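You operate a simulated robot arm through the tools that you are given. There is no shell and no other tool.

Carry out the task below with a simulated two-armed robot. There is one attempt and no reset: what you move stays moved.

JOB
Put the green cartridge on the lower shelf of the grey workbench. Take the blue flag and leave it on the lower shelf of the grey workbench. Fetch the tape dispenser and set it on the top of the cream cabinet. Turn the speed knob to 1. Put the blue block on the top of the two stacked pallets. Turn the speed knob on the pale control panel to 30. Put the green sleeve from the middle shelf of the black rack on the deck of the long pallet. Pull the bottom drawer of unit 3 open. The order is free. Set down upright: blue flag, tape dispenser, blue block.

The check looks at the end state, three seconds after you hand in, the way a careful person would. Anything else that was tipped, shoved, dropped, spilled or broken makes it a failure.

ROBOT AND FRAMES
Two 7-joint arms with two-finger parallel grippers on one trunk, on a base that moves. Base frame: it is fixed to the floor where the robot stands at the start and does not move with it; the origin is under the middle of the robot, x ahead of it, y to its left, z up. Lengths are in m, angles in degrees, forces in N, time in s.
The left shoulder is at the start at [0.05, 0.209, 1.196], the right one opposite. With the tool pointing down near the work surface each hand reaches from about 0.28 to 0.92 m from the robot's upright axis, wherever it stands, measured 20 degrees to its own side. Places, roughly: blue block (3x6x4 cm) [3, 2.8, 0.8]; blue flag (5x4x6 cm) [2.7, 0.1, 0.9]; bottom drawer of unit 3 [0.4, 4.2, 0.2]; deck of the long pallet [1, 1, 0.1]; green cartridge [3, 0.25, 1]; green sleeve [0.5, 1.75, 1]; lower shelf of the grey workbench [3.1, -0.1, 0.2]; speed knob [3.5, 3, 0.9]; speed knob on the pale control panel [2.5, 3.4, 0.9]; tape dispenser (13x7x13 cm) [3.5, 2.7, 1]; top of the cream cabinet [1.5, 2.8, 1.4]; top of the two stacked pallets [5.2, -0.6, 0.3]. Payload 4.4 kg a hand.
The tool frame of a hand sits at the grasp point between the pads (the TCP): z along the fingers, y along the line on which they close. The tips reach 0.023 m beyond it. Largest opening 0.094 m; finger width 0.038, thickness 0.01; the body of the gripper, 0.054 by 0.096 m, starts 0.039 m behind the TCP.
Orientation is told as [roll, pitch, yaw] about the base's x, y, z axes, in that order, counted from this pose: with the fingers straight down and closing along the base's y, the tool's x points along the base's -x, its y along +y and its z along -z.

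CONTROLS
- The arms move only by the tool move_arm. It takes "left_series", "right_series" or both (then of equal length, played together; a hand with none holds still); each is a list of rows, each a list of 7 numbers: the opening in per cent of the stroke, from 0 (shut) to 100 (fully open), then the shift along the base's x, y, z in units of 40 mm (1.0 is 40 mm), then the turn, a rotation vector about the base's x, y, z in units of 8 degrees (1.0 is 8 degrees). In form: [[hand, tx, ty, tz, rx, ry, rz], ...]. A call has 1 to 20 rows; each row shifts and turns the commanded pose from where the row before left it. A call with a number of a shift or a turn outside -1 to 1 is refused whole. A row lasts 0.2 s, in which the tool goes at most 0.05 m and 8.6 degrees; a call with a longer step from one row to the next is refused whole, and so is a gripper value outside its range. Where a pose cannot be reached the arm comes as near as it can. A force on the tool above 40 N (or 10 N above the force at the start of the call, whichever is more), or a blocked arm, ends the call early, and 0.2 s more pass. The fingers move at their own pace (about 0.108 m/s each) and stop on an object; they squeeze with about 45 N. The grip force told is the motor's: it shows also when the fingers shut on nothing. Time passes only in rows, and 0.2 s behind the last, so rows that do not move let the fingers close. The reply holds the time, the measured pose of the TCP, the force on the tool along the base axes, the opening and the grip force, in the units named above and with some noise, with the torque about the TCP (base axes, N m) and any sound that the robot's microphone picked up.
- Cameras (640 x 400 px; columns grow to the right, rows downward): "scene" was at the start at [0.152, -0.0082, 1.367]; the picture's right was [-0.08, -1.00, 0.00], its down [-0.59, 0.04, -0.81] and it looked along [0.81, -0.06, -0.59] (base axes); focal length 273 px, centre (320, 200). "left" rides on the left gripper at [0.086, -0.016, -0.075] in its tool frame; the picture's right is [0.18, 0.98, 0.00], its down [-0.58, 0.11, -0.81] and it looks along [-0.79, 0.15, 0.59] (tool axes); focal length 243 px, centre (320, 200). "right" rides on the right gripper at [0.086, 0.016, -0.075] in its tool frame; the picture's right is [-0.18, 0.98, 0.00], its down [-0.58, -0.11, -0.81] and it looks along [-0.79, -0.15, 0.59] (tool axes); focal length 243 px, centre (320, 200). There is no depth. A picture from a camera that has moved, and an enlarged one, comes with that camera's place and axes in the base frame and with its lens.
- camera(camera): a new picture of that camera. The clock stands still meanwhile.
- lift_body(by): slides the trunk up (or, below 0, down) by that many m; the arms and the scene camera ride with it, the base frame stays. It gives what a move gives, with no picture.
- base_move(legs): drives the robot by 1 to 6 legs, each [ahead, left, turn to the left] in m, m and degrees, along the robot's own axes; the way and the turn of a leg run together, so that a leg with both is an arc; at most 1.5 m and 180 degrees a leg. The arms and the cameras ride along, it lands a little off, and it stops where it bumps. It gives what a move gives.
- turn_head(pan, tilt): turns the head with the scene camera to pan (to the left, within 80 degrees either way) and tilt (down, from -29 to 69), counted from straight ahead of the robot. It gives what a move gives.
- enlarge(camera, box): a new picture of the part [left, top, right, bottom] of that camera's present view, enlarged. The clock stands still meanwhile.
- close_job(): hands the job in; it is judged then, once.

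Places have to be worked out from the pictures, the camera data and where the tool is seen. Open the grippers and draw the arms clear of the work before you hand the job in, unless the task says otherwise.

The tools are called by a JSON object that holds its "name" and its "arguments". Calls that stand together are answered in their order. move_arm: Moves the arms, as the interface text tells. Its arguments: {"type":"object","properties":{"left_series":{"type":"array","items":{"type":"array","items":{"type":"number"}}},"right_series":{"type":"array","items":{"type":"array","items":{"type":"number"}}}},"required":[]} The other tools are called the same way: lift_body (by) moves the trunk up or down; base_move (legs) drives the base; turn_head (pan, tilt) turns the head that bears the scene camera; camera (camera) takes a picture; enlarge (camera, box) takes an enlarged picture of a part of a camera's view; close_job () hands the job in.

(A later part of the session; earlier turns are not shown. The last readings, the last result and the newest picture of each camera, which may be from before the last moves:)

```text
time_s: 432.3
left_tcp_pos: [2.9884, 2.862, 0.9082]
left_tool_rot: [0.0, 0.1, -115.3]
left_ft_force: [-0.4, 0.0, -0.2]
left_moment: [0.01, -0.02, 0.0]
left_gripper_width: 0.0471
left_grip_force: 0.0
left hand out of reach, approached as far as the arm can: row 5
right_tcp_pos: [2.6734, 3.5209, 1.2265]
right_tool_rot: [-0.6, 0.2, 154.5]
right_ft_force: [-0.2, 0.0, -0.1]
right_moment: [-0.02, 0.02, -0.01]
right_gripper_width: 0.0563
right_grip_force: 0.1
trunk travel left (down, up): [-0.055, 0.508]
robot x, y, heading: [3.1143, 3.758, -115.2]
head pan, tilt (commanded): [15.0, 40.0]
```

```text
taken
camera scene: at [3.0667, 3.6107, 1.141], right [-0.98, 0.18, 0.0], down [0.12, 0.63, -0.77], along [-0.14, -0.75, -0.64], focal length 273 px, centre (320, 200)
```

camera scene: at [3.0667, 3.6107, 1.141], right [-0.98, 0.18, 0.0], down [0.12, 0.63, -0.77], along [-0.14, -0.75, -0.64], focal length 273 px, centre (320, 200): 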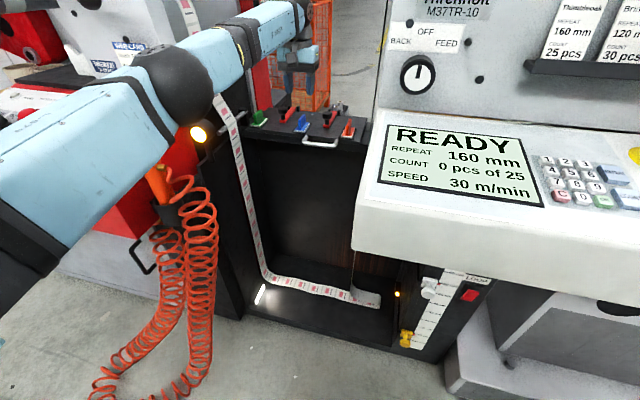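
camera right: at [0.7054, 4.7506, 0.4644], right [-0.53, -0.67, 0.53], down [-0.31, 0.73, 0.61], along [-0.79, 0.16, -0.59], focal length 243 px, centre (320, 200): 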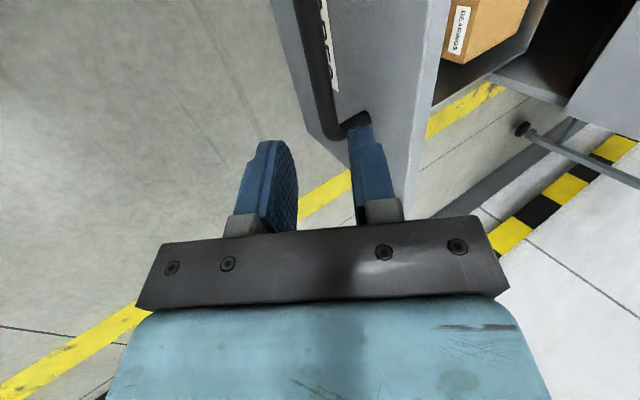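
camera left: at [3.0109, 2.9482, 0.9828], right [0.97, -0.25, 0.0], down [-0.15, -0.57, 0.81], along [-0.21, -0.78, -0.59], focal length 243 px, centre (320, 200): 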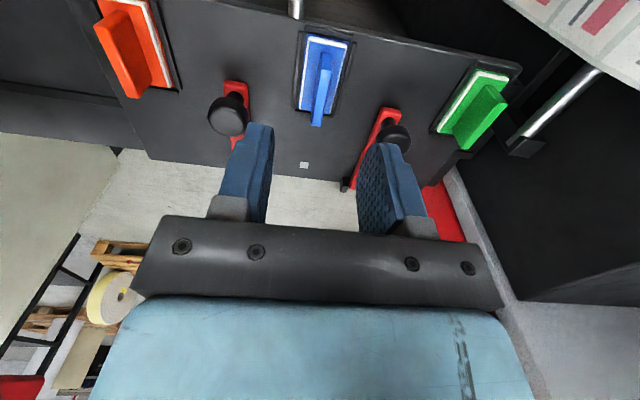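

The left arm is at full stretch. I nudge the base forward 3 cm, then position over the fin and descend.

{"name": "base_move", "arguments": {"legs": [[0.03, 0, 0]]}}

{"name": "camera", "arguments": {"camera": "left"}}

```text
time_s: 433.1
left_tcp_pos: [2.9745, 2.8346, 0.9062]
left_tool_rot: [-0.1, 0.1, -115.2]
left_ft_force: [-0.1, -1.2, -0.9]
left_moment: [-0.02, -0.03, 0.0]
left_gripper_width: 0.0472
left_grip_force: 0.0
right_tcp_pos: [2.6624, 3.4909, 1.2277]
right_tool_rot: [-0.6, 0.1, 154.6]
right_ft_force: [-0.4, 0.6, 0.0]
right_moment: [0.04, -0.02, 0.01]
right_gripper_width: 0.0563
right_grip_force: 0.1
trunk travel left (down, up): [-0.055, 0.508]
robot x, y, heading: [3.1013, 3.7284, -115.5]
head pan, tilt (commanded): [15.0, 40.0]
```

```text
taken
camera left: at [2.9985, 2.92, 0.9813], right [0.97, -0.25, 0.0], down [-0.15, -0.57, 0.81], along [-0.2, -0.78, -0.59], focal length 243 px, centre (320, 200)
```

left: 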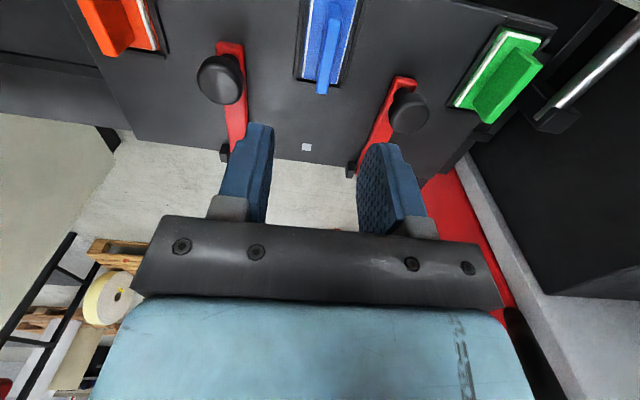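

I center over the fin, narrow the opening, and descend to TCP z≈0.82.

{"name": "move_arm", "arguments": {"left_series": [[38, 0.2875, 0.41, -0.3, 0, 0, 0], [38, 0, 0, -0.85, 0, 0, 0]]}}

{"name": "camera", "arguments": {"camera": "left"}}

```text
time_s: 433.7
left_tcp_pos: [2.9867, 2.8494, 0.8594]
left_tool_rot: [0.1, 0.1, -115.3]
left_ft_force: [-0.7, 0.5, 0.6]
left_moment: [0.01, 0.05, -0.01]
left_gripper_width: 0.0357
left_grip_force: 0.1
right_tcp_pos: [2.6604, 3.4921, 1.2266]
right_tool_rot: [-0.6, 0.2, 154.5]
right_ft_force: [-0.6, 0.1, 0.3]
right_moment: [0.01, -0.02, 0.03]
right_gripper_width: 0.0564
right_grip_force: 0.2
trunk travel left (down, up): [-0.055, 0.508]
robot x, y, heading: [3.0972, 3.7291, -115.3]
head pan, tilt (commanded): [15.0, 40.0]
```

```text
taken
camera left: at [3.0097, 2.9358, 0.9348], right [0.97, -0.25, 0.0], down [-0.15, -0.57, 0.81], along [-0.2, -0.78, -0.59], focal length 243 px, centre (320, 200)
```

left: 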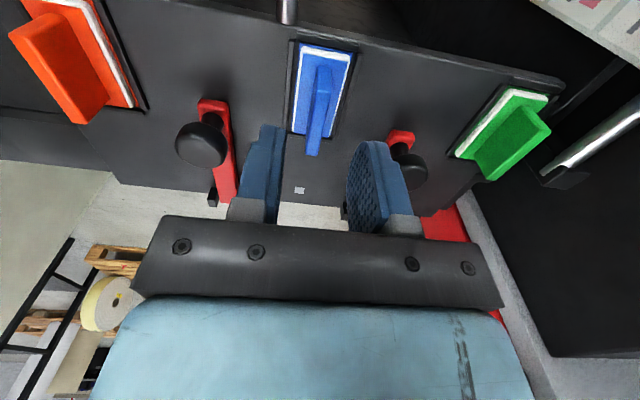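

Aligned within 2 mm. I descend the last 4 cm and close on the fin.

{"name": "move_arm", "arguments": {"left_series": [[38, 0, 0, -0.5, 0, 0, 0], [38, 0, 0, -0.47, 0, 0, 0], [38, 0, 0, 0, 0, 0, 0]]}}

{"name": "camera", "arguments": {"camera": "left"}}

```text
time_s: 434.5
left_tcp_pos: [2.9877, 2.8515, 0.8221]
left_tool_rot: [0.0, 0.0, -115.2]
left_ft_force: [0.2, 0.0, 0.3]
left_moment: [0.04, 0.01, 0.03]
left_gripper_width: 0.0355
left_grip_force: 0.1
right_tcp_pos: [2.6613, 3.4913, 1.2286]
right_tool_rot: [-0.7, 0.2, 154.5]
right_ft_force: [0.2, -0.3, -0.3]
right_moment: [-0.02, -0.03, 0.02]
right_gripper_width: 0.0562
right_grip_force: 0.0
trunk travel left (down, up): [-0.055, 0.508]
robot x, y, heading: [3.0997, 3.7297, -115.2]
head pan, tilt (commanded): [15.0, 40.0]
```

```text
taken
camera left: at [3.0108, 2.9371, 0.8974], right [0.97, -0.25, 0.0], down [-0.15, -0.57, 0.81], along [-0.2, -0.78, -0.59], focal length 243 px, centre (320, 200)
```

left: 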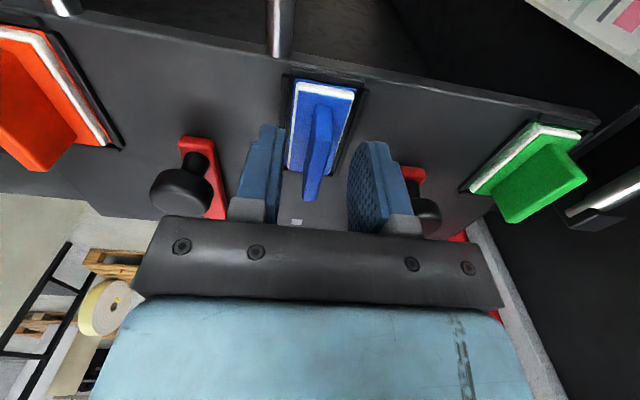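

The fin is between the fingers. Closing the left gripper.

{"name": "move_arm", "arguments": {"left_series": [[20, 0, 0, -0.05, 0, 0, 0], [4, 0, 0, 0, 0, 0, 0], [4, 0, 0, 0, 0, 0, 0], [4, 0, 0, 0, 0, 0, 0]]}}

{"name": "move_arm", "arguments": {"left_series": [[4, 0, 0, 0.4, 0, 0, 0], [4, 0, 0, 0.6, 0, 0, 0]]}}

{"name": "camera", "arguments": {"camera": "left"}}

```text
time_s: 435.5
left_tcp_pos: [2.9886, 2.8522, 0.8192]
left_tool_rot: [0.0, 0.0, -115.2]
left_ft_force: [-0.5, 0.1, 1.8]
left_moment: [-0.07, 0.01, 0.01]
left_gripper_width: 0.0075
left_grip_force: 44.6
right_tcp_pos: [2.6613, 3.4931, 1.2291]
right_tool_rot: [-0.7, 0.1, 154.5]
right_ft_force: [-0.3, -0.3, 0.4]
right_moment: [-0.05, 0.0, 0.02]
right_gripper_width: 0.0567
right_grip_force: 0.1
trunk travel left (down, up): [-0.055, 0.508]
robot x, y, heading: [3.1008, 3.7277, -115.4]
head pan, tilt (commanded): [15.0, 40.0]
```

```text
time_s: 436.1
left_tcp_pos: [2.9881, 2.8523, 0.861]
left_tool_rot: [0.0, 0.1, -115.2]
left_ft_force: [0.4, -0.4, 0.9]
left_moment: [0.0, 0.0, 0.02]
left_gripper_width: 0.0076
left_grip_force: 44.8
right_tcp_pos: [2.6612, 3.4922, 1.2274]
right_tool_rot: [-0.7, 0.2, 154.5]
right_ft_force: [1.0, -0.1, 1.1]
right_moment: [0.02, -0.02, 0.03]
right_gripper_width: 0.0564
right_grip_force: 0.0
trunk travel left (down, up): [-0.055, 0.508]
robot x, y, heading: [3.1029, 3.732, -115.4]
head pan, tilt (commanded): [15.0, 40.0]
```

```text
taken
camera left: at [3.0103, 2.9374, 0.936], right [0.97, -0.25, 0.0], down [-0.15, -0.57, 0.81], along [-0.2, -0.78, -0.59], focal length 243 px, centre (320, 200)
```

left: 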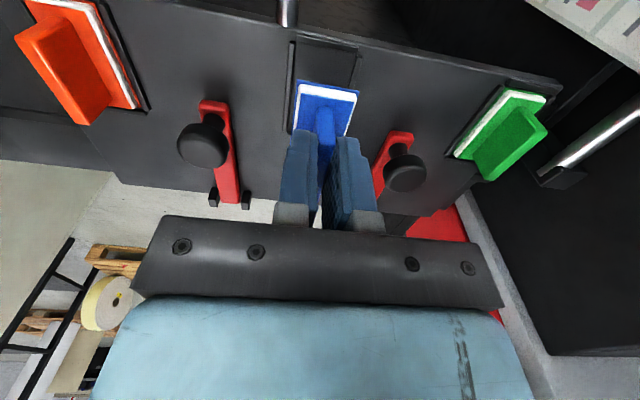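

The block is lifted. I raise and retract the left hand together.

{"name": "move_arm", "arguments": {"left_series": [[4, 0.15, 0.33, 0.7, 0, 0, 0], [4, 0.25, 0.54, 0.7, 0, 0, 0], [4, 0.317, 0.68, 0.6, 0, 0, 0], [4, 0.317, 0.68, 0.6, 0, 0, 0], [4, 0.317, 0.68, 0.5, 0, 0, 0], [4, 0.317, 0.68, 0.5, 0, 0, 0], [4, 0.35, 0.75, 0.3, 0, 0, 0], [4, 0.35, 0.75, 0.3, 0, 0, 0], [4, 0.35, 0.75, 0.3, 0, 0, 0], [4, 0.35, 0.75, 0.3, 0, 0, 0], [4, 0.35, 0.75, 0.3, 0, 0, 0], [4, 0.35, 0.75, 0.3, 0, 0, 0], [4, 0.35, 0.75, 0.3, 0, 0, 0]]}}

{"name": "base_move", "arguments": {"legs": [[-0.55, 0, 0]]}}

{"name": "camera", "arguments": {"camera": "left"}}

{"name": "camera", "arguments": {"camera": "scene"}}

```text
time_s: 438.9
left_tcp_pos: [3.1521, 3.2062, 1.087]
left_tool_rot: [-0.1, 0.1, -115.2]
left_ft_force: [0.7, -0.1, 0.0]
left_moment: [-0.04, 0.01, -0.03]
left_gripper_width: 0.0076
left_grip_force: 44.7
right_tcp_pos: [2.6616, 3.4933, 1.2277]
right_tool_rot: [-0.6, 0.2, 154.5]
right_ft_force: [-0.1, 0.1, 0.0]
right_moment: [-0.01, 0.02, 0.04]
right_gripper_width: 0.0564
right_grip_force: 0.1
trunk travel left (down, up): [-0.055, 0.508]
robot x, y, heading: [3.0964, 3.7282, -115.4]
head pan, tilt (commanded): [15.0, 40.0]
```

```text
time_s: 442.1
left_tcp_pos: [3.3847, 3.7019, 1.0882]
left_tool_rot: [0.0, 0.1, -115.5]
left_ft_force: [-0.7, -0.3, -0.6]
left_moment: [-0.01, 0.0, 0.0]
left_gripper_width: 0.0074
left_grip_force: 45.4
right_tcp_pos: [2.8974, 3.9911, 1.2278]
right_tool_rot: [-0.7, 0.2, 154.4]
right_ft_force: [0.1, -0.7, 0.2]
right_moment: [-0.02, 0.05, 0.01]
right_gripper_width: 0.0563
right_grip_force: 0.0
trunk travel left (down, up): [-0.055, 0.508]
robot x, y, heading: [3.3351, 4.2271, -115.3]
head pan, tilt (commanded): [15.0, 40.0]
```

```text
taken
camera left: at [3.4085, 3.787, 1.1631], right [0.97, -0.26, 0.0], down [-0.15, -0.57, 0.81], along [-0.21, -0.78, -0.59], focal length 243 px, centre (320, 200)
```

left: 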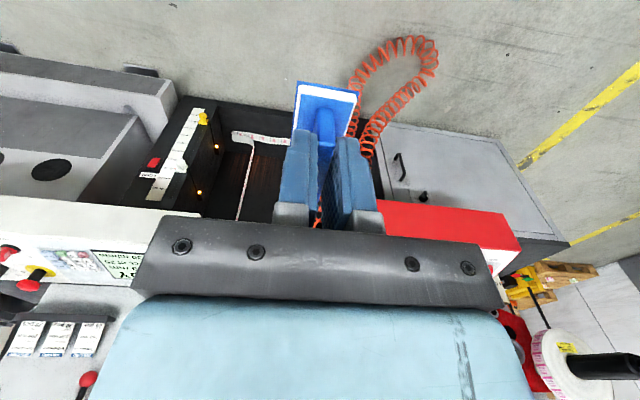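

```text
taken
camera scene: at [3.2894, 4.0801, 1.141], right [-0.98, 0.18, 0.0], down [0.12, 0.63, -0.77], along [-0.14, -0.75, -0.64], focal length 273 px, centre (320, 200)
```

scene: 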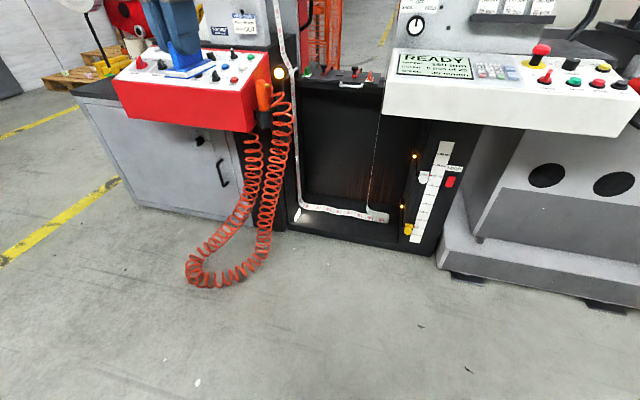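

The blue block is in the left hand. I stow the left hand back/up, then drive to the spot left of the red panel for the dispenser.

{"name": "move_arm", "arguments": {"left_series": [[4, 0.453, 0.478, 0.625, 0, 0, 0], [4, 0.453, 0.478, 0.625, 0, 0, 0], [4, 0.453, 0.478, 0.625, 0, 0, 0], [4, 0.453, 0.478, 0.625, 0, 0, 0], [4, 0.453, 0.478, 0.625, 0, 0, 0], [4, 0.453, 0.478, 0.625, 0, 0, 0]]}}

{"name": "base_move", "arguments": {"legs": [[0, 1.29, 0]]}}

{"name": "turn_head", "arguments": {"pan": -15, "tilt": 30}}

{"name": "camera", "arguments": {"camera": "scene"}}

```text
time_s: 443.5
left_tcp_pos: [3.4937, 3.8167, 1.2372]
left_tool_rot: [0.0, 0.0, -115.4]
left_ft_force: [-0.4, 1.2, 0.4]
left_moment: [0.04, -0.01, 0.01]
left_gripper_width: 0.0076
left_grip_force: 44.8
right_tcp_pos: [2.8959, 3.9922, 1.2299]
right_tool_rot: [-0.7, 0.2, 154.4]
right_ft_force: [-0.2, 0.2, 0.6]
right_moment: [0.0, 0.04, 0.03]
right_gripper_width: 0.0562
right_grip_force: 0.1
trunk travel left (down, up): [-0.055, 0.508]
robot x, y, heading: [3.3364, 4.2266, -115.3]
head pan, tilt (commanded): [15.0, 40.0]
```

```text
time_s: 454.9
left_tcp_pos: [4.656, 3.2693, 1.237]
left_tool_rot: [0.0, 0.2, -115.0]
left_ft_force: [-0.6, -0.7, 0.4]
left_moment: [0.02, 0.0, 0.03]
left_gripper_width: 0.0077
left_grip_force: 44.8
right_tcp_pos: [4.0569, 3.4386, 1.2285]
right_tool_rot: [-0.6, 0.3, 154.7]
right_ft_force: [0.0, -0.2, -0.3]
right_moment: [-0.02, 0.01, 0.02]
right_gripper_width: 0.0565
right_grip_force: 0.0
trunk travel left (down, up): [-0.055, 0.508]
robot x, y, heading: [4.495, 3.6761, -115.2]
head pan, tilt (commanded): [15.0, 40.0]
```

```text
time_s: 455.9
left_tcp_pos: [4.6566, 3.2688, 1.2371]
left_tool_rot: [0.1, 0.2, -115.0]
left_ft_force: [0.3, -0.1, 0.0]
left_moment: [-0.01, 0.0, -0.01]
left_gripper_width: 0.0075
left_grip_force: 45.3
right_tcp_pos: [4.0571, 3.4392, 1.2281]
right_tool_rot: [-0.8, 0.2, 154.7]
right_ft_force: [0.3, -0.3, 0.4]
right_moment: [0.02, -0.01, -0.03]
right_gripper_width: 0.0566
right_grip_force: 0.1
trunk travel left (down, up): [-0.055, 0.508]
robot x, y, heading: [4.4956, 3.6795, -115.1]
head pan, tilt (commanded): [-15.0, 30.0]
```

```text
taken
camera scene: at [4.4072, 3.5458, 1.1563], right [-0.77, 0.64, 0.0], down [0.32, 0.38, -0.87], along [-0.56, -0.66, -0.5], focal length 273 px, centre (320, 200)
```

scene: 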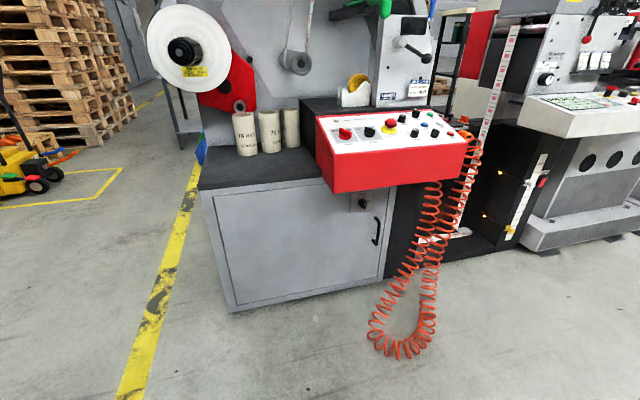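

A clear view of the machine front. I zoom in on the dispenser, roller and green handle region to double-check clearances from this angle.

{"name": "enlarge", "arguments": {"camera": "scene", "box": [220, 0, 440, 150]}}

```text
2.67 times, centred on (330, 75) of scene
camera zoom: at [4.4072, 3.5458, 1.1563], right [-0.77, 0.64, 0.0], down [0.32, 0.38, -0.87], along [-0.56, -0.66, -0.5], focal length 729 px, centre (293, 533)
```

zoom: 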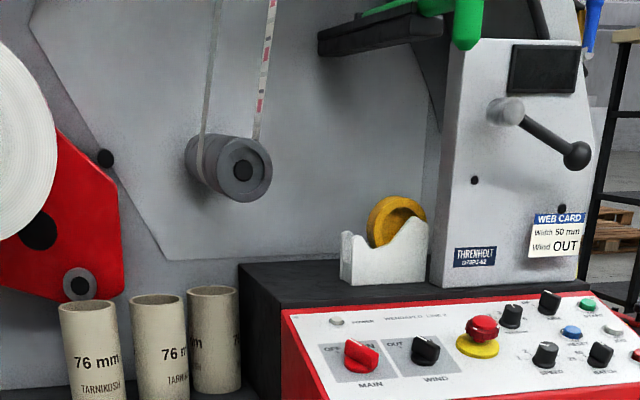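

Clearances mapped: roller end at (e1 2.28,u 4.02), handle bracket above at z≥1.2. I lower the trunk 5 cm and the right hand to z≈0.99 in free space, fully open.

{"name": "lift_body", "arguments": {"by": -0.05}}

{"name": "move_arm", "arguments": {"right_series": [[100, -0.17, -0.137, -0.783, 0, 0, 0], [100, -0.17, -0.137, -0.783, 0, 0, 0], [100, -0.17, -0.137, -0.783, 0, 0, 0], [100, -0.17, -0.137, -0.783, 0, 0, 0], [100, -0.17, -0.137, -0.783, 0, 0, 0], [100, -0.17, -0.137, -0.783, 0, 0, 0]]}}

```text
time_s: 456.8
left_tcp_pos: [4.6564, 3.2685, 1.1861]
left_tool_rot: [0.0, 0.1, -115.0]
left_ft_force: [-1.4, 0.1, -0.2]
left_moment: [0.01, -0.04, 0.02]
left_gripper_width: 0.0076
left_grip_force: 45.1
right_tcp_pos: [4.0575, 3.4395, 1.1783]
right_tool_rot: [-0.7, 0.1, 154.7]
right_ft_force: [-0.1, -1.0, 0.0]
right_moment: [-0.04, -0.01, -0.03]
right_gripper_width: 0.0566
right_grip_force: 0.0
trunk travel left (down, up): [-0.005, 0.558]
robot x, y, heading: [4.5009, 3.6793, -115.0]
head pan, tilt (commanded): [-15.0, 30.0]
```

```text
time_s: 458.2
left_tcp_pos: [4.656, 3.2692, 1.1877]
left_tool_rot: [0.1, 0.1, -115.0]
left_ft_force: [-0.8, 0.2, 0.0]
left_moment: [0.0, -0.03, -0.02]
left_gripper_width: 0.0075
left_grip_force: 44.7
right_tcp_pos: [4.0166, 3.4062, 0.9892]
right_tool_rot: [-0.6, 0.2, 154.7]
right_ft_force: [0.3, -0.1, 1.3]
right_moment: [0.0, 0.0, 0.02]
right_gripper_width: 0.094
right_grip_force: 0.0
trunk travel left (down, up): [-0.005, 0.558]
robot x, y, heading: [4.5, 3.6799, -115.0]
head pan, tilt (commanded): [-15.0, 30.0]
```

I drive forward 0.3 m and check.

{"name": "base_move", "arguments": {"legs": [[0.3, 0, 0]]}}

{"name": "camera", "arguments": {"camera": "scene"}}

{"name": "camera", "arguments": {"camera": "right"}}

```text
time_s: 460.2
left_tcp_pos: [4.533, 3.0018, 1.1869]
left_tool_rot: [0.1, 0.1, -114.9]
left_ft_force: [0.5, -0.2, -0.6]
left_moment: [0.02, -0.02, 0.03]
left_gripper_width: 0.0078
left_grip_force: 45.4
right_tcp_pos: [3.8937, 3.1375, 0.9898]
right_tool_rot: [-0.7, 0.2, 154.8]
right_ft_force: [-0.2, -1.1, 0.2]
right_moment: [0.02, -0.02, -0.03]
right_gripper_width: 0.094
right_grip_force: 0.0
trunk travel left (down, up): [-0.005, 0.558]
robot x, y, heading: [4.3688, 3.4106, -114.8]
head pan, tilt (commanded): [-15.0, 30.0]
```

```text
taken
camera scene: at [4.2826, 3.2774, 1.1062], right [-0.77, 0.64, 0.0], down [0.32, 0.38, -0.87], along [-0.56, -0.66, -0.5], focal length 273 px, centre (320, 200)
```

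scene: 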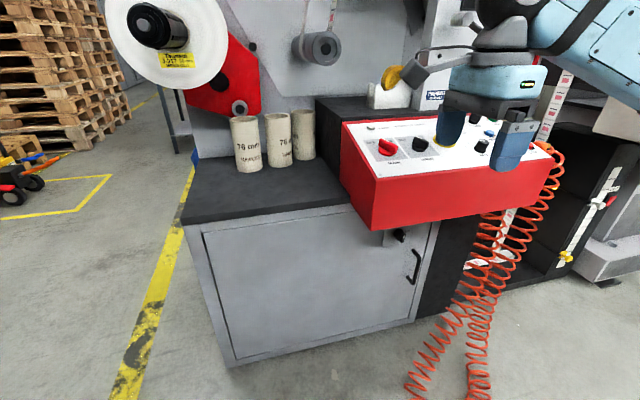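

```text
taken
camera right: at [3.9646, 3.0846, 1.0633], right [-0.58, -0.81, -0.01], down [-0.49, 0.34, 0.81], along [-0.65, 0.48, -0.59], focal length 243 px, centre (320, 200)
```

right: 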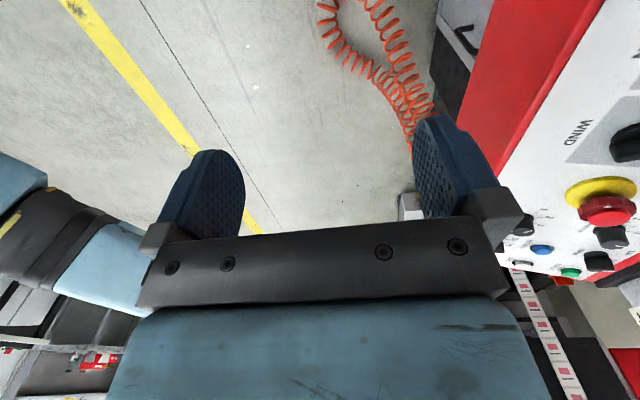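

Clear so far. I drive the remaining 0.21 m and look again.

{"name": "base_move", "arguments": {"legs": [[0.21, 0, 0]]}}

{"name": "turn_head", "arguments": {"pan": -25, "tilt": 25}}

{"name": "camera", "arguments": {"camera": "scene"}}

{"name": "camera", "arguments": {"camera": "right"}}

```text
time_s: 461.9
left_tcp_pos: [4.446, 2.8129, 1.1876]
left_tool_rot: [0.0, 0.1, -114.9]
left_ft_force: [-0.3, 0.2, -0.6]
left_moment: [-0.03, -0.02, -0.01]
left_gripper_width: 0.0079
left_grip_force: 45.4
right_tcp_pos: [3.8068, 2.9481, 0.9895]
right_tool_rot: [-0.6, 0.3, 154.9]
right_ft_force: [0.4, 0.1, -0.3]
right_moment: [0.04, -0.01, 0.0]
right_gripper_width: 0.0938
right_grip_force: 0.1
trunk travel left (down, up): [-0.005, 0.558]
robot x, y, heading: [4.2837, 3.2244, -114.8]
head pan, tilt (commanded): [-15.0, 30.0]
```

```text
time_s: 462.6
left_tcp_pos: [4.4455, 2.8132, 1.1862]
left_tool_rot: [-0.1, 0.0, -114.8]
left_ft_force: [0.3, 0.0, -0.4]
left_moment: [-0.02, 0.0, 0.0]
left_gripper_width: 0.0078
left_grip_force: 45.4
right_tcp_pos: [3.8067, 2.9498, 0.9906]
right_tool_rot: [-0.5, 0.3, 154.9]
right_ft_force: [0.8, 0.8, 0.0]
right_moment: [0.02, 0.01, 0.01]
right_gripper_width: 0.0942
right_grip_force: 0.1
trunk travel left (down, up): [-0.005, 0.558]
robot x, y, heading: [4.2837, 3.2243, -115.0]
head pan, tilt (commanded): [-25.0, 25.0]
```

```text
taken
camera scene: at [4.1832, 3.0998, 1.1143], right [-0.64, 0.76, 0.0], down [0.32, 0.27, -0.91], along [-0.69, -0.58, -0.42], focal length 273 px, centre (320, 200)
```

scene: 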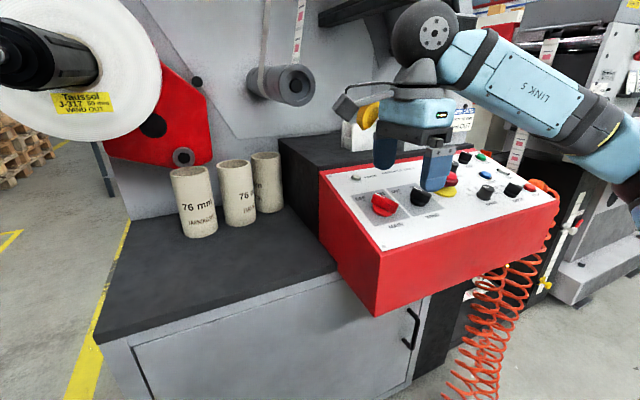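

```text
taken
camera right: at [3.8778, 2.8969, 1.0636], right [-0.58, -0.81, -0.01], down [-0.49, 0.34, 0.81], along [-0.65, 0.48, -0.59], focal length 243 px, centre (320, 200)
```

right: 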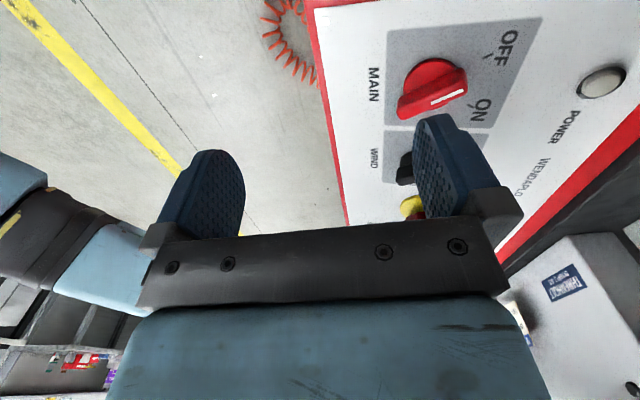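

I'm at (e1 2.52,u 4.73); the TCP is at (2.20,4.28). The roller's right side is at e1≈2.236, so I sneak the hand in along e1≈2.13–2.16. First step to (2.16,4.12).

{"name": "move_arm", "arguments": {"right_series": [[100, -0.674, -0.803, -0.066, 0, 0, 0], [100, -0.674, -0.803, -0.066, 0, 0, 0], [100, -0.674, -0.803, -0.066, 0, 0, 0], [100, -0.674, -0.803, -0.066, 0, 0, 0]]}}

{"name": "camera", "arguments": {"camera": "scene"}}

{"name": "camera", "arguments": {"camera": "right"}}

```text
time_s: 463.6
left_tcp_pos: [4.4456, 2.8125, 1.1869]
left_tool_rot: [0.0, 0.2, -114.9]
left_ft_force: [-0.4, -0.4, -0.4]
left_moment: [0.03, -0.01, 0.0]
left_gripper_width: 0.0077
left_grip_force: 45.1
right_tcp_pos: [3.6982, 2.8198, 0.978]
right_tool_rot: [-0.6, 0.1, 155.1]
right_ft_force: [-0.7, -0.5, 0.8]
right_moment: [0.0, 0.0, 0.02]
right_gripper_width: 0.0942
right_grip_force: 0.1
trunk travel left (down, up): [-0.005, 0.558]
robot x, y, heading: [4.2847, 3.2252, -114.8]
head pan, tilt (commanded): [-25.0, 25.0]
```

```text
taken
camera scene: at [4.183, 3.0995, 1.1142], right [-0.64, 0.76, 0.0], down [0.32, 0.27, -0.91], along [-0.69, -0.58, -0.42], focal length 273 px, centre (320, 200)
```

scene: 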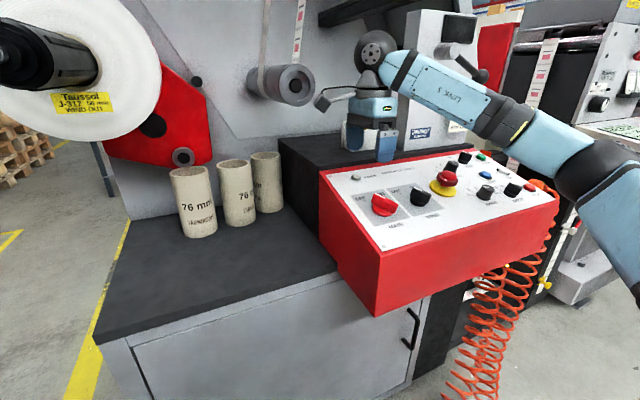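

```text
taken
camera right: at [3.7694, 2.7685, 1.0523], right [-0.58, -0.81, -0.01], down [-0.49, 0.34, 0.81], along [-0.65, 0.48, -0.59], focal length 243 px, centre (320, 200)
```

right: 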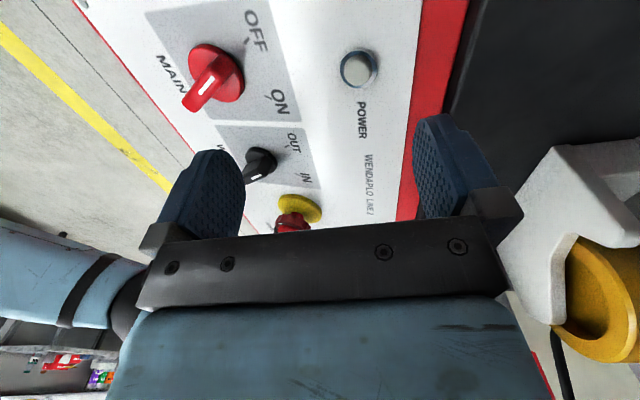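

The dispenser's bottom front-left corner appears exactly where predicted. I zoom in on it from the right camera.

{"name": "enlarge", "arguments": {"camera": "right", "box": [400, 80, 640, 380]}}

{"name": "enlarge", "arguments": {"camera": "scene", "box": [230, 0, 470, 180]}}

```text
1.33 times, centred on (520, 230) of right
camera zoom: at [3.7694, 2.7685, 1.0523], right [-0.58, -0.81, -0.01], down [-0.49, 0.34, 0.81], along [-0.65, 0.48, -0.59], focal length 324 px, centre (53, 160)
```

zoom: 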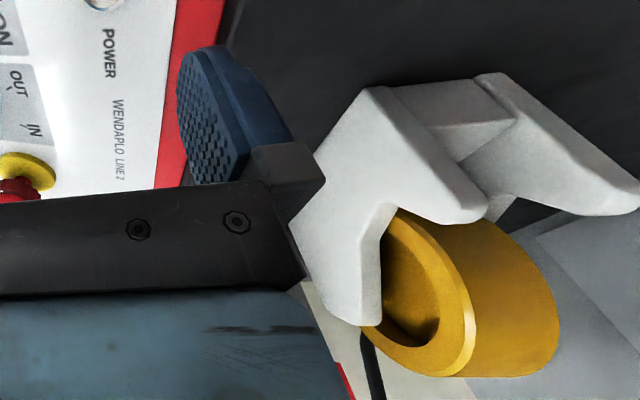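

```text
2.22 times, centred on (350, 90) of scene
camera zoom: at [4.183, 3.0995, 1.1142], right [-0.64, 0.76, 0.0], down [0.32, 0.27, -0.91], along [-0.69, -0.58, -0.42], focal length 608 px, centre (253, 444)
```

zoom: 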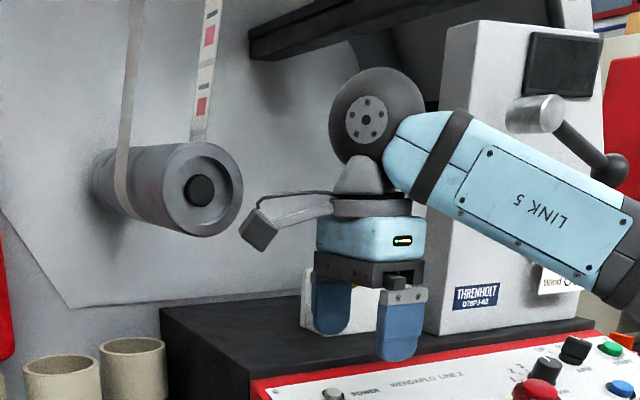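

The pictures confirm the geometry; the hand camera must pass just below the roller's level. I lower to z≈0.955 and ease in to (2.132,4.04), then look.

{"name": "move_arm", "arguments": {"right_series": [[100, -0.3, -0.3, -0.4, 0, 0, 0], [100, -0.58, -0.59, -0.15, 0, 0, 0], [100, -0.58, -0.59, 0, 0, 0, 0]]}}

{"name": "enlarge", "arguments": {"camera": "scene", "box": [230, 0, 470, 180]}}

{"name": "camera", "arguments": {"camera": "right"}}

```text
time_s: 464.4
left_tcp_pos: [4.4459, 2.8128, 1.1883]
left_tool_rot: [0.0, 0.1, -114.8]
left_ft_force: [0.4, 0.2, -0.5]
left_moment: [0.02, 0.0, -0.03]
left_gripper_width: 0.0076
left_grip_force: 45.0
right_tcp_pos: [3.6403, 2.7619, 0.9558]
right_tool_rot: [-0.7, 0.2, 155.0]
right_ft_force: [0.3, -0.2, 0.2]
right_moment: [0.01, 0.02, 0.01]
right_gripper_width: 0.094
right_grip_force: 0.0
trunk travel left (down, up): [-0.005, 0.558]
robot x, y, heading: [4.2817, 3.2232, -115.1]
head pan, tilt (commanded): [-25.0, 25.0]
```

```text
2.22 times, centred on (350, 90) of scene
camera zoom: at [4.1831, 3.0995, 1.1142], right [-0.64, 0.76, 0.0], down [0.32, 0.27, -0.91], along [-0.69, -0.58, -0.42], focal length 608 px, centre (253, 444)
```

zoom: 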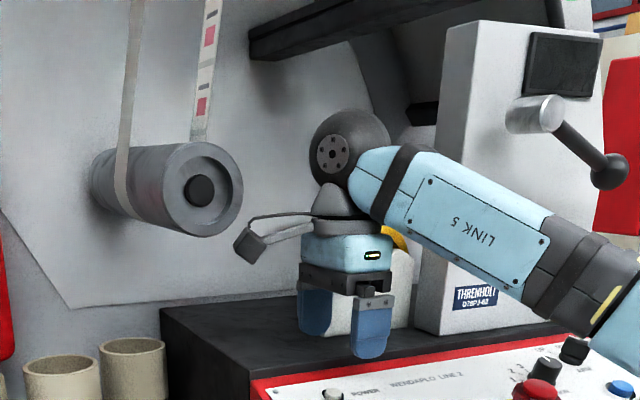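

```text
taken
camera right: at [3.711, 2.7092, 1.0299], right [-0.58, -0.81, -0.01], down [-0.49, 0.34, 0.81], along [-0.65, 0.48, -0.59], focal length 243 px, centre (320, 200)
```

right: 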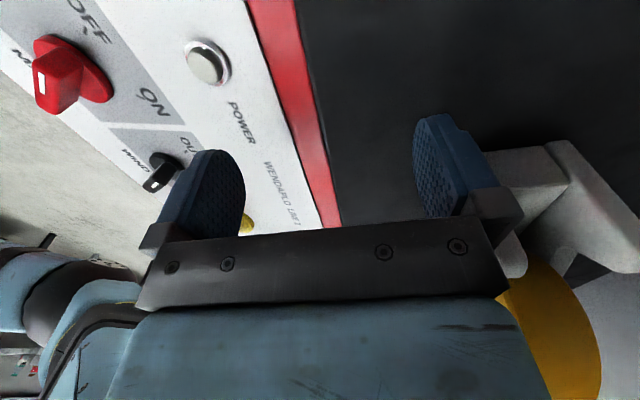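

Clear of the roller. I continue 7.5 cm inward and check again.

{"name": "move_arm", "arguments": {"right_series": [[100, -0.418, -0.858, 0, 0, 0, 0], [100, -0.418, -0.858, 0, 0, 0, 0]]}}

{"name": "enlarge", "arguments": {"camera": "scene", "box": [230, 0, 470, 180]}}

{"name": "camera", "arguments": {"camera": "right"}}

```text
time_s: 465.0
left_tcp_pos: [4.4465, 2.8133, 1.1868]
left_tool_rot: [0.0, 0.0, -114.8]
left_ft_force: [0.1, -0.1, -0.9]
left_moment: [0.02, -0.02, 0.01]
left_gripper_width: 0.0076
left_grip_force: 44.9
right_tcp_pos: [3.6086, 2.6926, 0.9573]
right_tool_rot: [-0.5, 0.1, 155.0]
right_ft_force: [-0.9, -0.6, -0.5]
right_moment: [0.02, 0.01, -0.01]
right_gripper_width: 0.0941
right_grip_force: 0.2
trunk travel left (down, up): [-0.005, 0.558]
robot x, y, heading: [4.2832, 3.2239, -115.0]
head pan, tilt (commanded): [-25.0, 25.0]
```

```text
2.22 times, centred on (350, 90) of scene
camera zoom: at [4.1835, 3.0995, 1.1143], right [-0.64, 0.76, 0.0], down [0.32, 0.27, -0.91], along [-0.69, -0.58, -0.42], focal length 608 px, centre (253, 444)
```

zoom: 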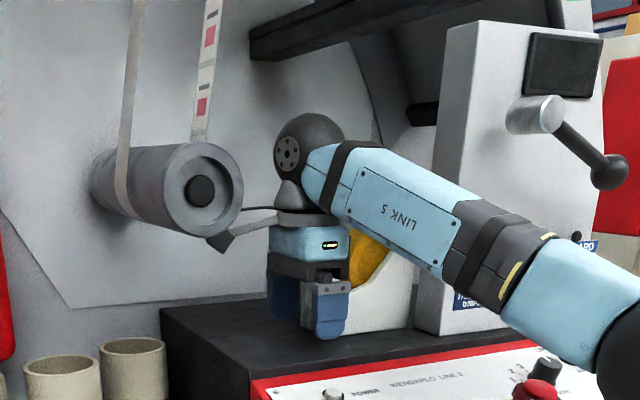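

```text
taken
camera right: at [3.6793, 2.6402, 1.0309], right [-0.58, -0.81, -0.01], down [-0.49, 0.34, 0.81], along [-0.65, 0.47, -0.59], focal length 243 px, centre (320, 200)
```

right: 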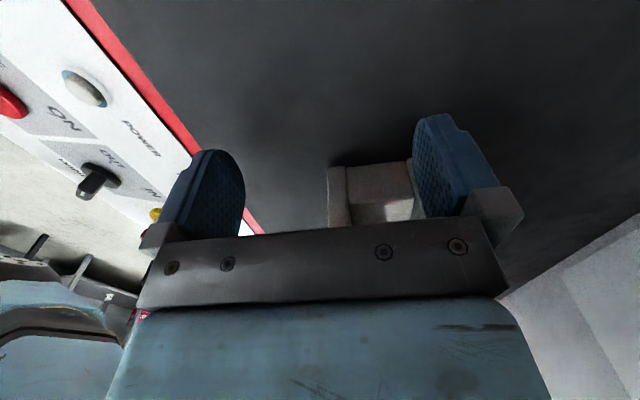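

The dispenser's left end is now visible between the fingers; 3.8 cm more centers it. I move that and look.

{"name": "move_arm", "arguments": {"right_series": [[100, -0.4, -0.86, 0, 0, 0, 0]]}}

{"name": "camera", "arguments": {"camera": "right"}}

{"name": "enlarge", "arguments": {"camera": "scene", "box": [230, 0, 470, 180]}}

```text
time_s: 465.4
left_tcp_pos: [4.4478, 2.8116, 1.1869]
left_tool_rot: [-0.1, 0.0, -114.8]
left_ft_force: [1.1, -0.7, -0.6]
left_moment: [0.0, 0.01, -0.03]
left_gripper_width: 0.0075
left_grip_force: 44.9
right_tcp_pos: [3.5923, 2.6571, 0.9578]
right_tool_rot: [-0.7, 0.0, 155.1]
right_ft_force: [-0.4, -0.6, -0.2]
right_moment: [0.01, 0.04, -0.01]
right_gripper_width: 0.094
right_grip_force: 0.1
trunk travel left (down, up): [-0.005, 0.558]
robot x, y, heading: [4.2809, 3.2234, -114.8]
head pan, tilt (commanded): [-25.0, 25.0]
```

```text
taken
camera right: at [3.6639, 2.6054, 1.0312], right [-0.58, -0.81, -0.01], down [-0.49, 0.34, 0.81], along [-0.65, 0.48, -0.59], focal length 243 px, centre (320, 200)
```

right: 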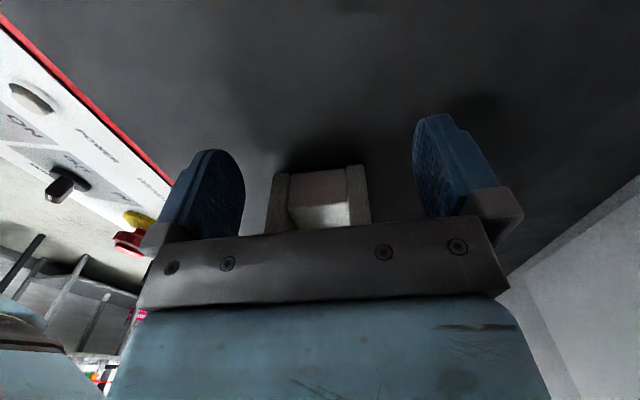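

```text
2.22 times, centred on (350, 90) of scene
camera zoom: at [4.1842, 3.0989, 1.1142], right [-0.64, 0.76, 0.0], down [0.32, 0.27, -0.91], along [-0.69, -0.58, -0.42], focal length 608 px, centre (253, 444)
```

zoom: 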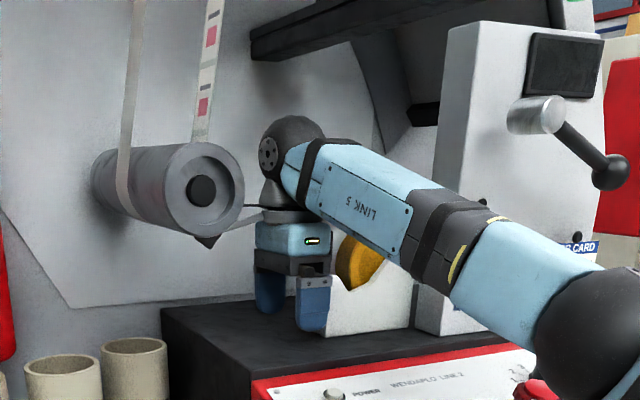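

The dispenser end is centered within 1 cm (span u 3.902–3.970). I shift 1 cm back, raise to 0.968 and slide 3.7 cm right so the fingers straddle its left end.

{"name": "move_arm", "arguments": {"right_series": [[100, 0.105, 0.2275, 0.25, 0, 0, 0], [100, -0.42, 0.195, 0.025, 0, 0, 0], [100, -0.42, 0.195, 0, 0, 0, 0]]}}

{"name": "camera", "arguments": {"camera": "right"}}

{"name": "enlarge", "arguments": {"camera": "scene", "box": [280, 30, 440, 150]}}

```text
time_s: 466.2
left_tcp_pos: [4.4464, 2.8142, 1.1881]
left_tool_rot: [0.1, 0.1, -114.7]
left_ft_force: [-0.7, -0.9, -0.5]
left_moment: [-0.01, -0.01, 0.0]
left_gripper_width: 0.0072
left_grip_force: 44.7
right_tcp_pos: [3.564, 2.6824, 0.9704]
right_tool_rot: [-0.6, 0.2, 155.1]
right_ft_force: [3.9, -2.2, 3.1]
right_moment: [0.16, 0.29, -0.02]
right_gripper_width: 0.0939
right_grip_force: 0.1
trunk travel left (down, up): [-0.005, 0.558]
robot x, y, heading: [4.2872, 3.2239, -114.7]
head pan, tilt (commanded): [-25.0, 25.0]
```

```text
taken
camera right: at [3.6345, 2.6312, 1.044], right [-0.58, -0.81, -0.01], down [-0.49, 0.34, 0.81], along [-0.65, 0.47, -0.59], focal length 243 px, centre (320, 200)
```

right: 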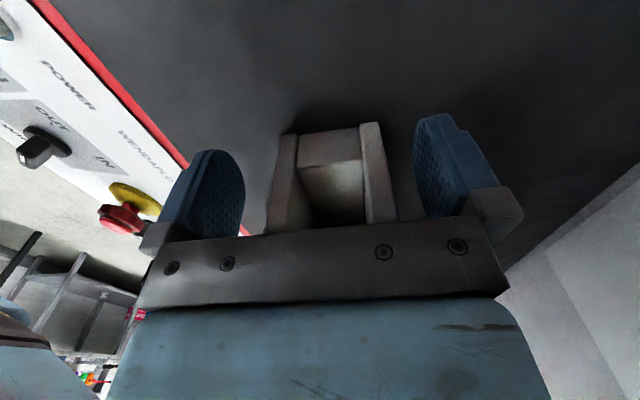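

```text
3.33 times, centred on (360, 90) of scene
camera zoom: at [4.1838, 3.1, 1.1145], right [-0.64, 0.76, 0.0], down [0.32, 0.27, -0.91], along [-0.69, -0.58, -0.42], focal length 911 px, centre (187, 567)
```

zoom: 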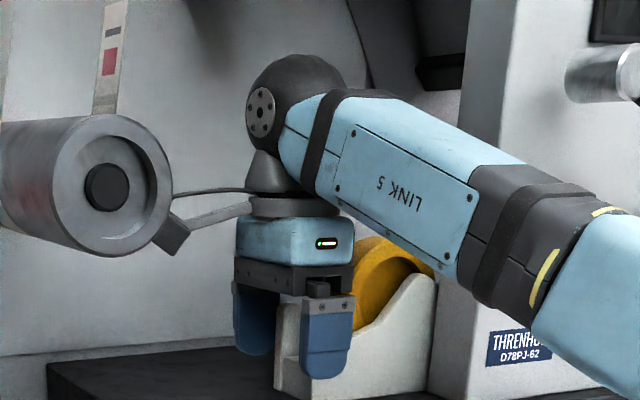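

A light contact (~5 N) suggests the gripper body just touches the roll. I back off 4 mm left and re-check the force before closing.

{"name": "move_arm", "arguments": {"right_series": [[100, 0.1, -0.045, 0.03, 0, 0, 0], [100, 0, 0, 0, 0, 0, 0]]}}

```text
time_s: 466.8
left_tcp_pos: [4.4461, 2.8152, 1.189]
left_tool_rot: [0.0, 0.1, -114.9]
left_ft_force: [-0.5, 0.1, -0.3]
left_moment: [-0.04, -0.01, 0.03]
left_gripper_width: 0.0075
left_grip_force: 45.7
right_tcp_pos: [3.5661, 2.6833, 0.9699]
right_tool_rot: [-0.7, 0.2, 154.9]
right_ft_force: [-0.3, 0.1, -0.5]
right_moment: [-0.01, 0.0, -0.02]
right_gripper_width: 0.094
right_grip_force: 0.1
trunk travel left (down, up): [-0.005, 0.558]
robot x, y, heading: [4.2848, 3.2216, -114.9]
head pan, tilt (commanded): [-25.0, 25.0]
```

Contact gone. Now I close the right gripper across the dispenser's depth.

{"name": "move_arm", "arguments": {"right_series": [[80, 0, 0, 0, 0, 0, 0], [60, 0, 0, 0, 0, 0, 0], [40, 0, 0, 0, 0, 0, 0], [40, 0, 0, 0, 0, 0, 0], [40, 0, 0, 0, 0, 0, 0]]}}

{"name": "camera", "arguments": {"camera": "right"}}

```text
time_s: 468.0
left_tcp_pos: [4.4449, 2.8139, 1.1879]
left_tool_rot: [0.0, 0.1, -114.8]
left_ft_force: [0.2, -0.8, -0.2]
left_moment: [0.03, -0.01, 0.03]
left_gripper_width: 0.0074
left_grip_force: 45.3
right_tcp_pos: [3.5664, 2.6813, 0.9712]
right_tool_rot: [-0.7, 0.2, 155.0]
right_ft_force: [-2.8, -5.1, 2.3]
right_moment: [-0.67, 0.43, 0.34]
right_gripper_width: 0.0623
right_grip_force: 45.2
trunk travel left (down, up): [-0.005, 0.558]
robot x, y, heading: [4.2854, 3.2218, -114.9]
head pan, tilt (commanded): [-25.0, 25.0]
```

```text
taken
camera right: at [3.6374, 2.6295, 1.0437], right [-0.58, -0.81, -0.01], down [-0.49, 0.34, 0.81], along [-0.65, 0.47, -0.59], focal length 243 px, centre (320, 200)
```

right: 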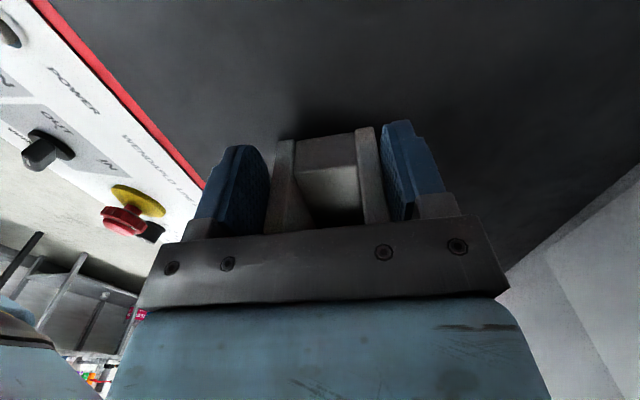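

Gripped at 62 mm width. I lift 2 cm to feel the weight and check the level.

{"name": "move_arm", "arguments": {"right_series": [[40, 0, 0, 0.25, 0, 0, 0], [40, 0, 0, 0.25, 0, 0, 0], [40, 0, 0, 0, 0, 0, 0]]}}

{"name": "camera", "arguments": {"camera": "right"}}

{"name": "enlarge", "arguments": {"camera": "scene", "box": [280, 30, 440, 150]}}

```text
time_s: 468.8
left_tcp_pos: [4.4439, 2.8117, 1.1866]
left_tool_rot: [0.2, 0.2, -114.7]
left_ft_force: [0.4, 0.3, -0.4]
left_moment: [-0.01, -0.02, -0.01]
left_gripper_width: 0.0076
left_grip_force: 44.8
right_tcp_pos: [3.5634, 2.6812, 0.9866]
right_tool_rot: [-0.8, 0.2, 154.9]
right_ft_force: [-0.7, -0.1, -13.8]
right_moment: [-0.41, -0.96, -0.01]
right_gripper_width: 0.062
right_grip_force: 44.6
trunk travel left (down, up): [-0.005, 0.558]
robot x, y, heading: [4.2865, 3.2245, -114.7]
head pan, tilt (commanded): [-25.0, 25.0]
```

```text
taken
camera right: at [3.6349, 2.6289, 1.0605], right [-0.58, -0.81, -0.02], down [-0.49, 0.34, 0.81], along [-0.65, 0.48, -0.59], focal length 243 px, centre (320, 200)
```

right: 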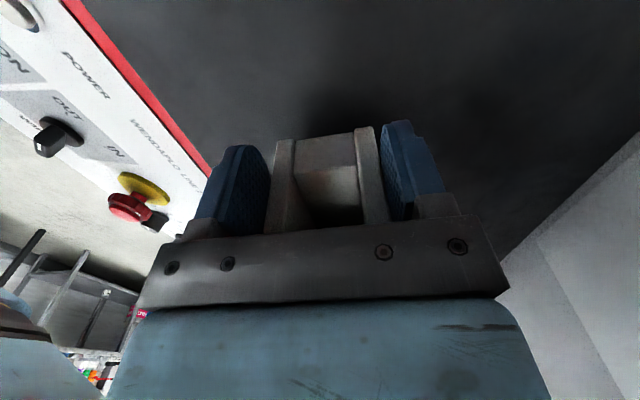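

```text
3.33 times, centred on (360, 90) of scene
camera zoom: at [4.1813, 3.0989, 1.1138], right [-0.64, 0.76, 0.0], down [0.33, 0.27, -0.91], along [-0.69, -0.58, -0.42], focal length 911 px, centre (187, 567)
```

zoom: 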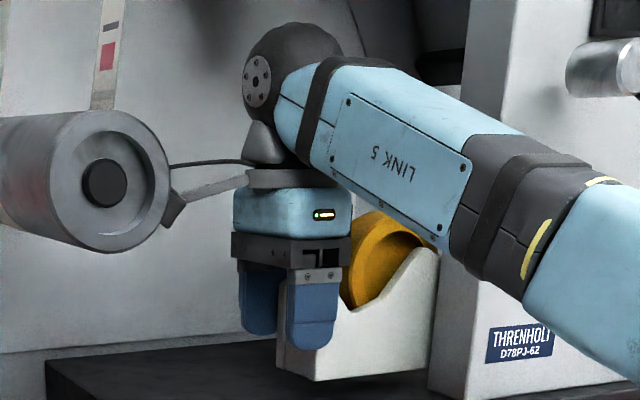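

The dispenser (≈1.4 kg) is held level, just off the surface. I ease it out: back 15 cm with a slight left shift to clear the console and roller.

{"name": "move_arm", "arguments": {"right_series": [[40, 0.44, 0.348, 0.05, 0, 0, 0], [40, 0.43, 0.6275, 0.05, 0, 0, 0], [40, 0.37, 0.793, 0, 0, 0, 0], [40, 0.37, 0.793, 0, 0, 0, 0], [40, 0.37, 0.793, 0, 0, 0, 0]]}}

{"name": "camera", "arguments": {"camera": "scene"}}

{"name": "camera", "arguments": {"camera": "right"}}

```text
time_s: 470.0
left_tcp_pos: [4.446, 2.8138, 1.1874]
left_tool_rot: [0.0, 0.1, -114.8]
left_ft_force: [-0.5, 0.0, -0.3]
left_moment: [0.0, -0.01, -0.01]
left_gripper_width: 0.0077
left_grip_force: 44.8
right_tcp_pos: [3.6442, 2.8173, 0.9948]
right_tool_rot: [-0.6, 0.2, 155.0]
right_ft_force: [-0.1, 0.2, -0.3]
right_moment: [0.02, -0.01, 0.0]
right_gripper_width: 0.0378
right_grip_force: 0.1
trunk travel left (down, up): [-0.005, 0.558]
robot x, y, heading: [4.2867, 3.2213, -114.8]
head pan, tilt (commanded): [-25.0, 25.0]
```

```text
taken
camera scene: at [4.183, 3.1004, 1.1144], right [-0.64, 0.76, 0.0], down [0.32, 0.27, -0.91], along [-0.69, -0.58, -0.42], focal length 273 px, centre (320, 200)
```

scene: 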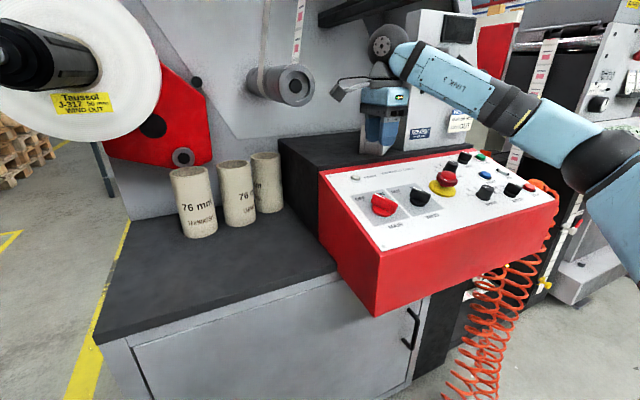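

```text
taken
camera right: at [3.7155, 2.7648, 1.0678], right [-0.58, -0.81, -0.01], down [-0.49, 0.34, 0.81], along [-0.65, 0.48, -0.59], focal length 243 px, centre (320, 200)
```

right: 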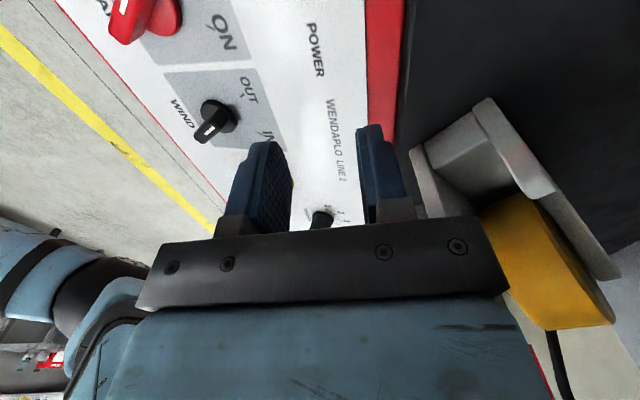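

The dispenser slipped out of the grip (it was lifted only ~1.5 cm). I look at where and how it stands now.

{"name": "enlarge", "arguments": {"camera": "right", "box": [380, 60, 640, 360]}}

{"name": "enlarge", "arguments": {"camera": "scene", "box": [280, 30, 480, 180]}}

```text
1.33 times, centred on (510, 210) of right
camera zoom: at [3.7155, 2.7648, 1.0678], right [-0.58, -0.81, -0.01], down [-0.49, 0.34, 0.81], along [-0.65, 0.48, -0.59], focal length 324 px, centre (67, 187)
```

zoom: 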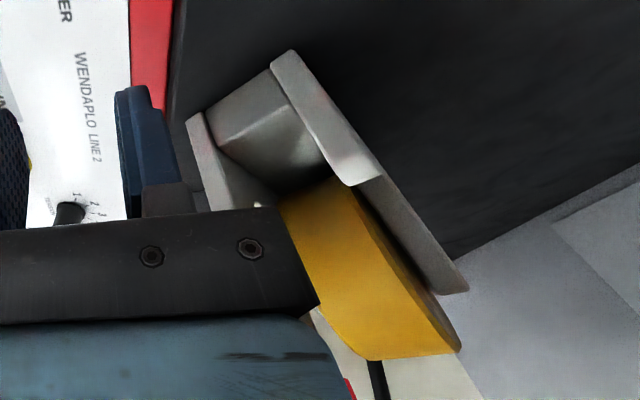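

```text
2.67 times, centred on (380, 105) of scene
camera zoom: at [4.183, 3.1004, 1.1144], right [-0.64, 0.76, 0.0], down [0.32, 0.27, -0.91], along [-0.69, -0.58, -0.42], focal length 729 px, centre (160, 453)
```

zoom: 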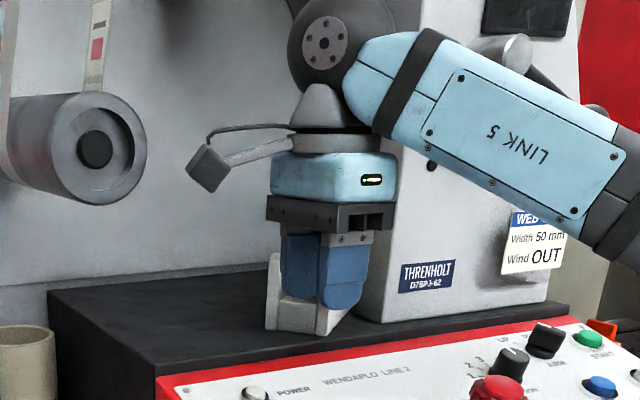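

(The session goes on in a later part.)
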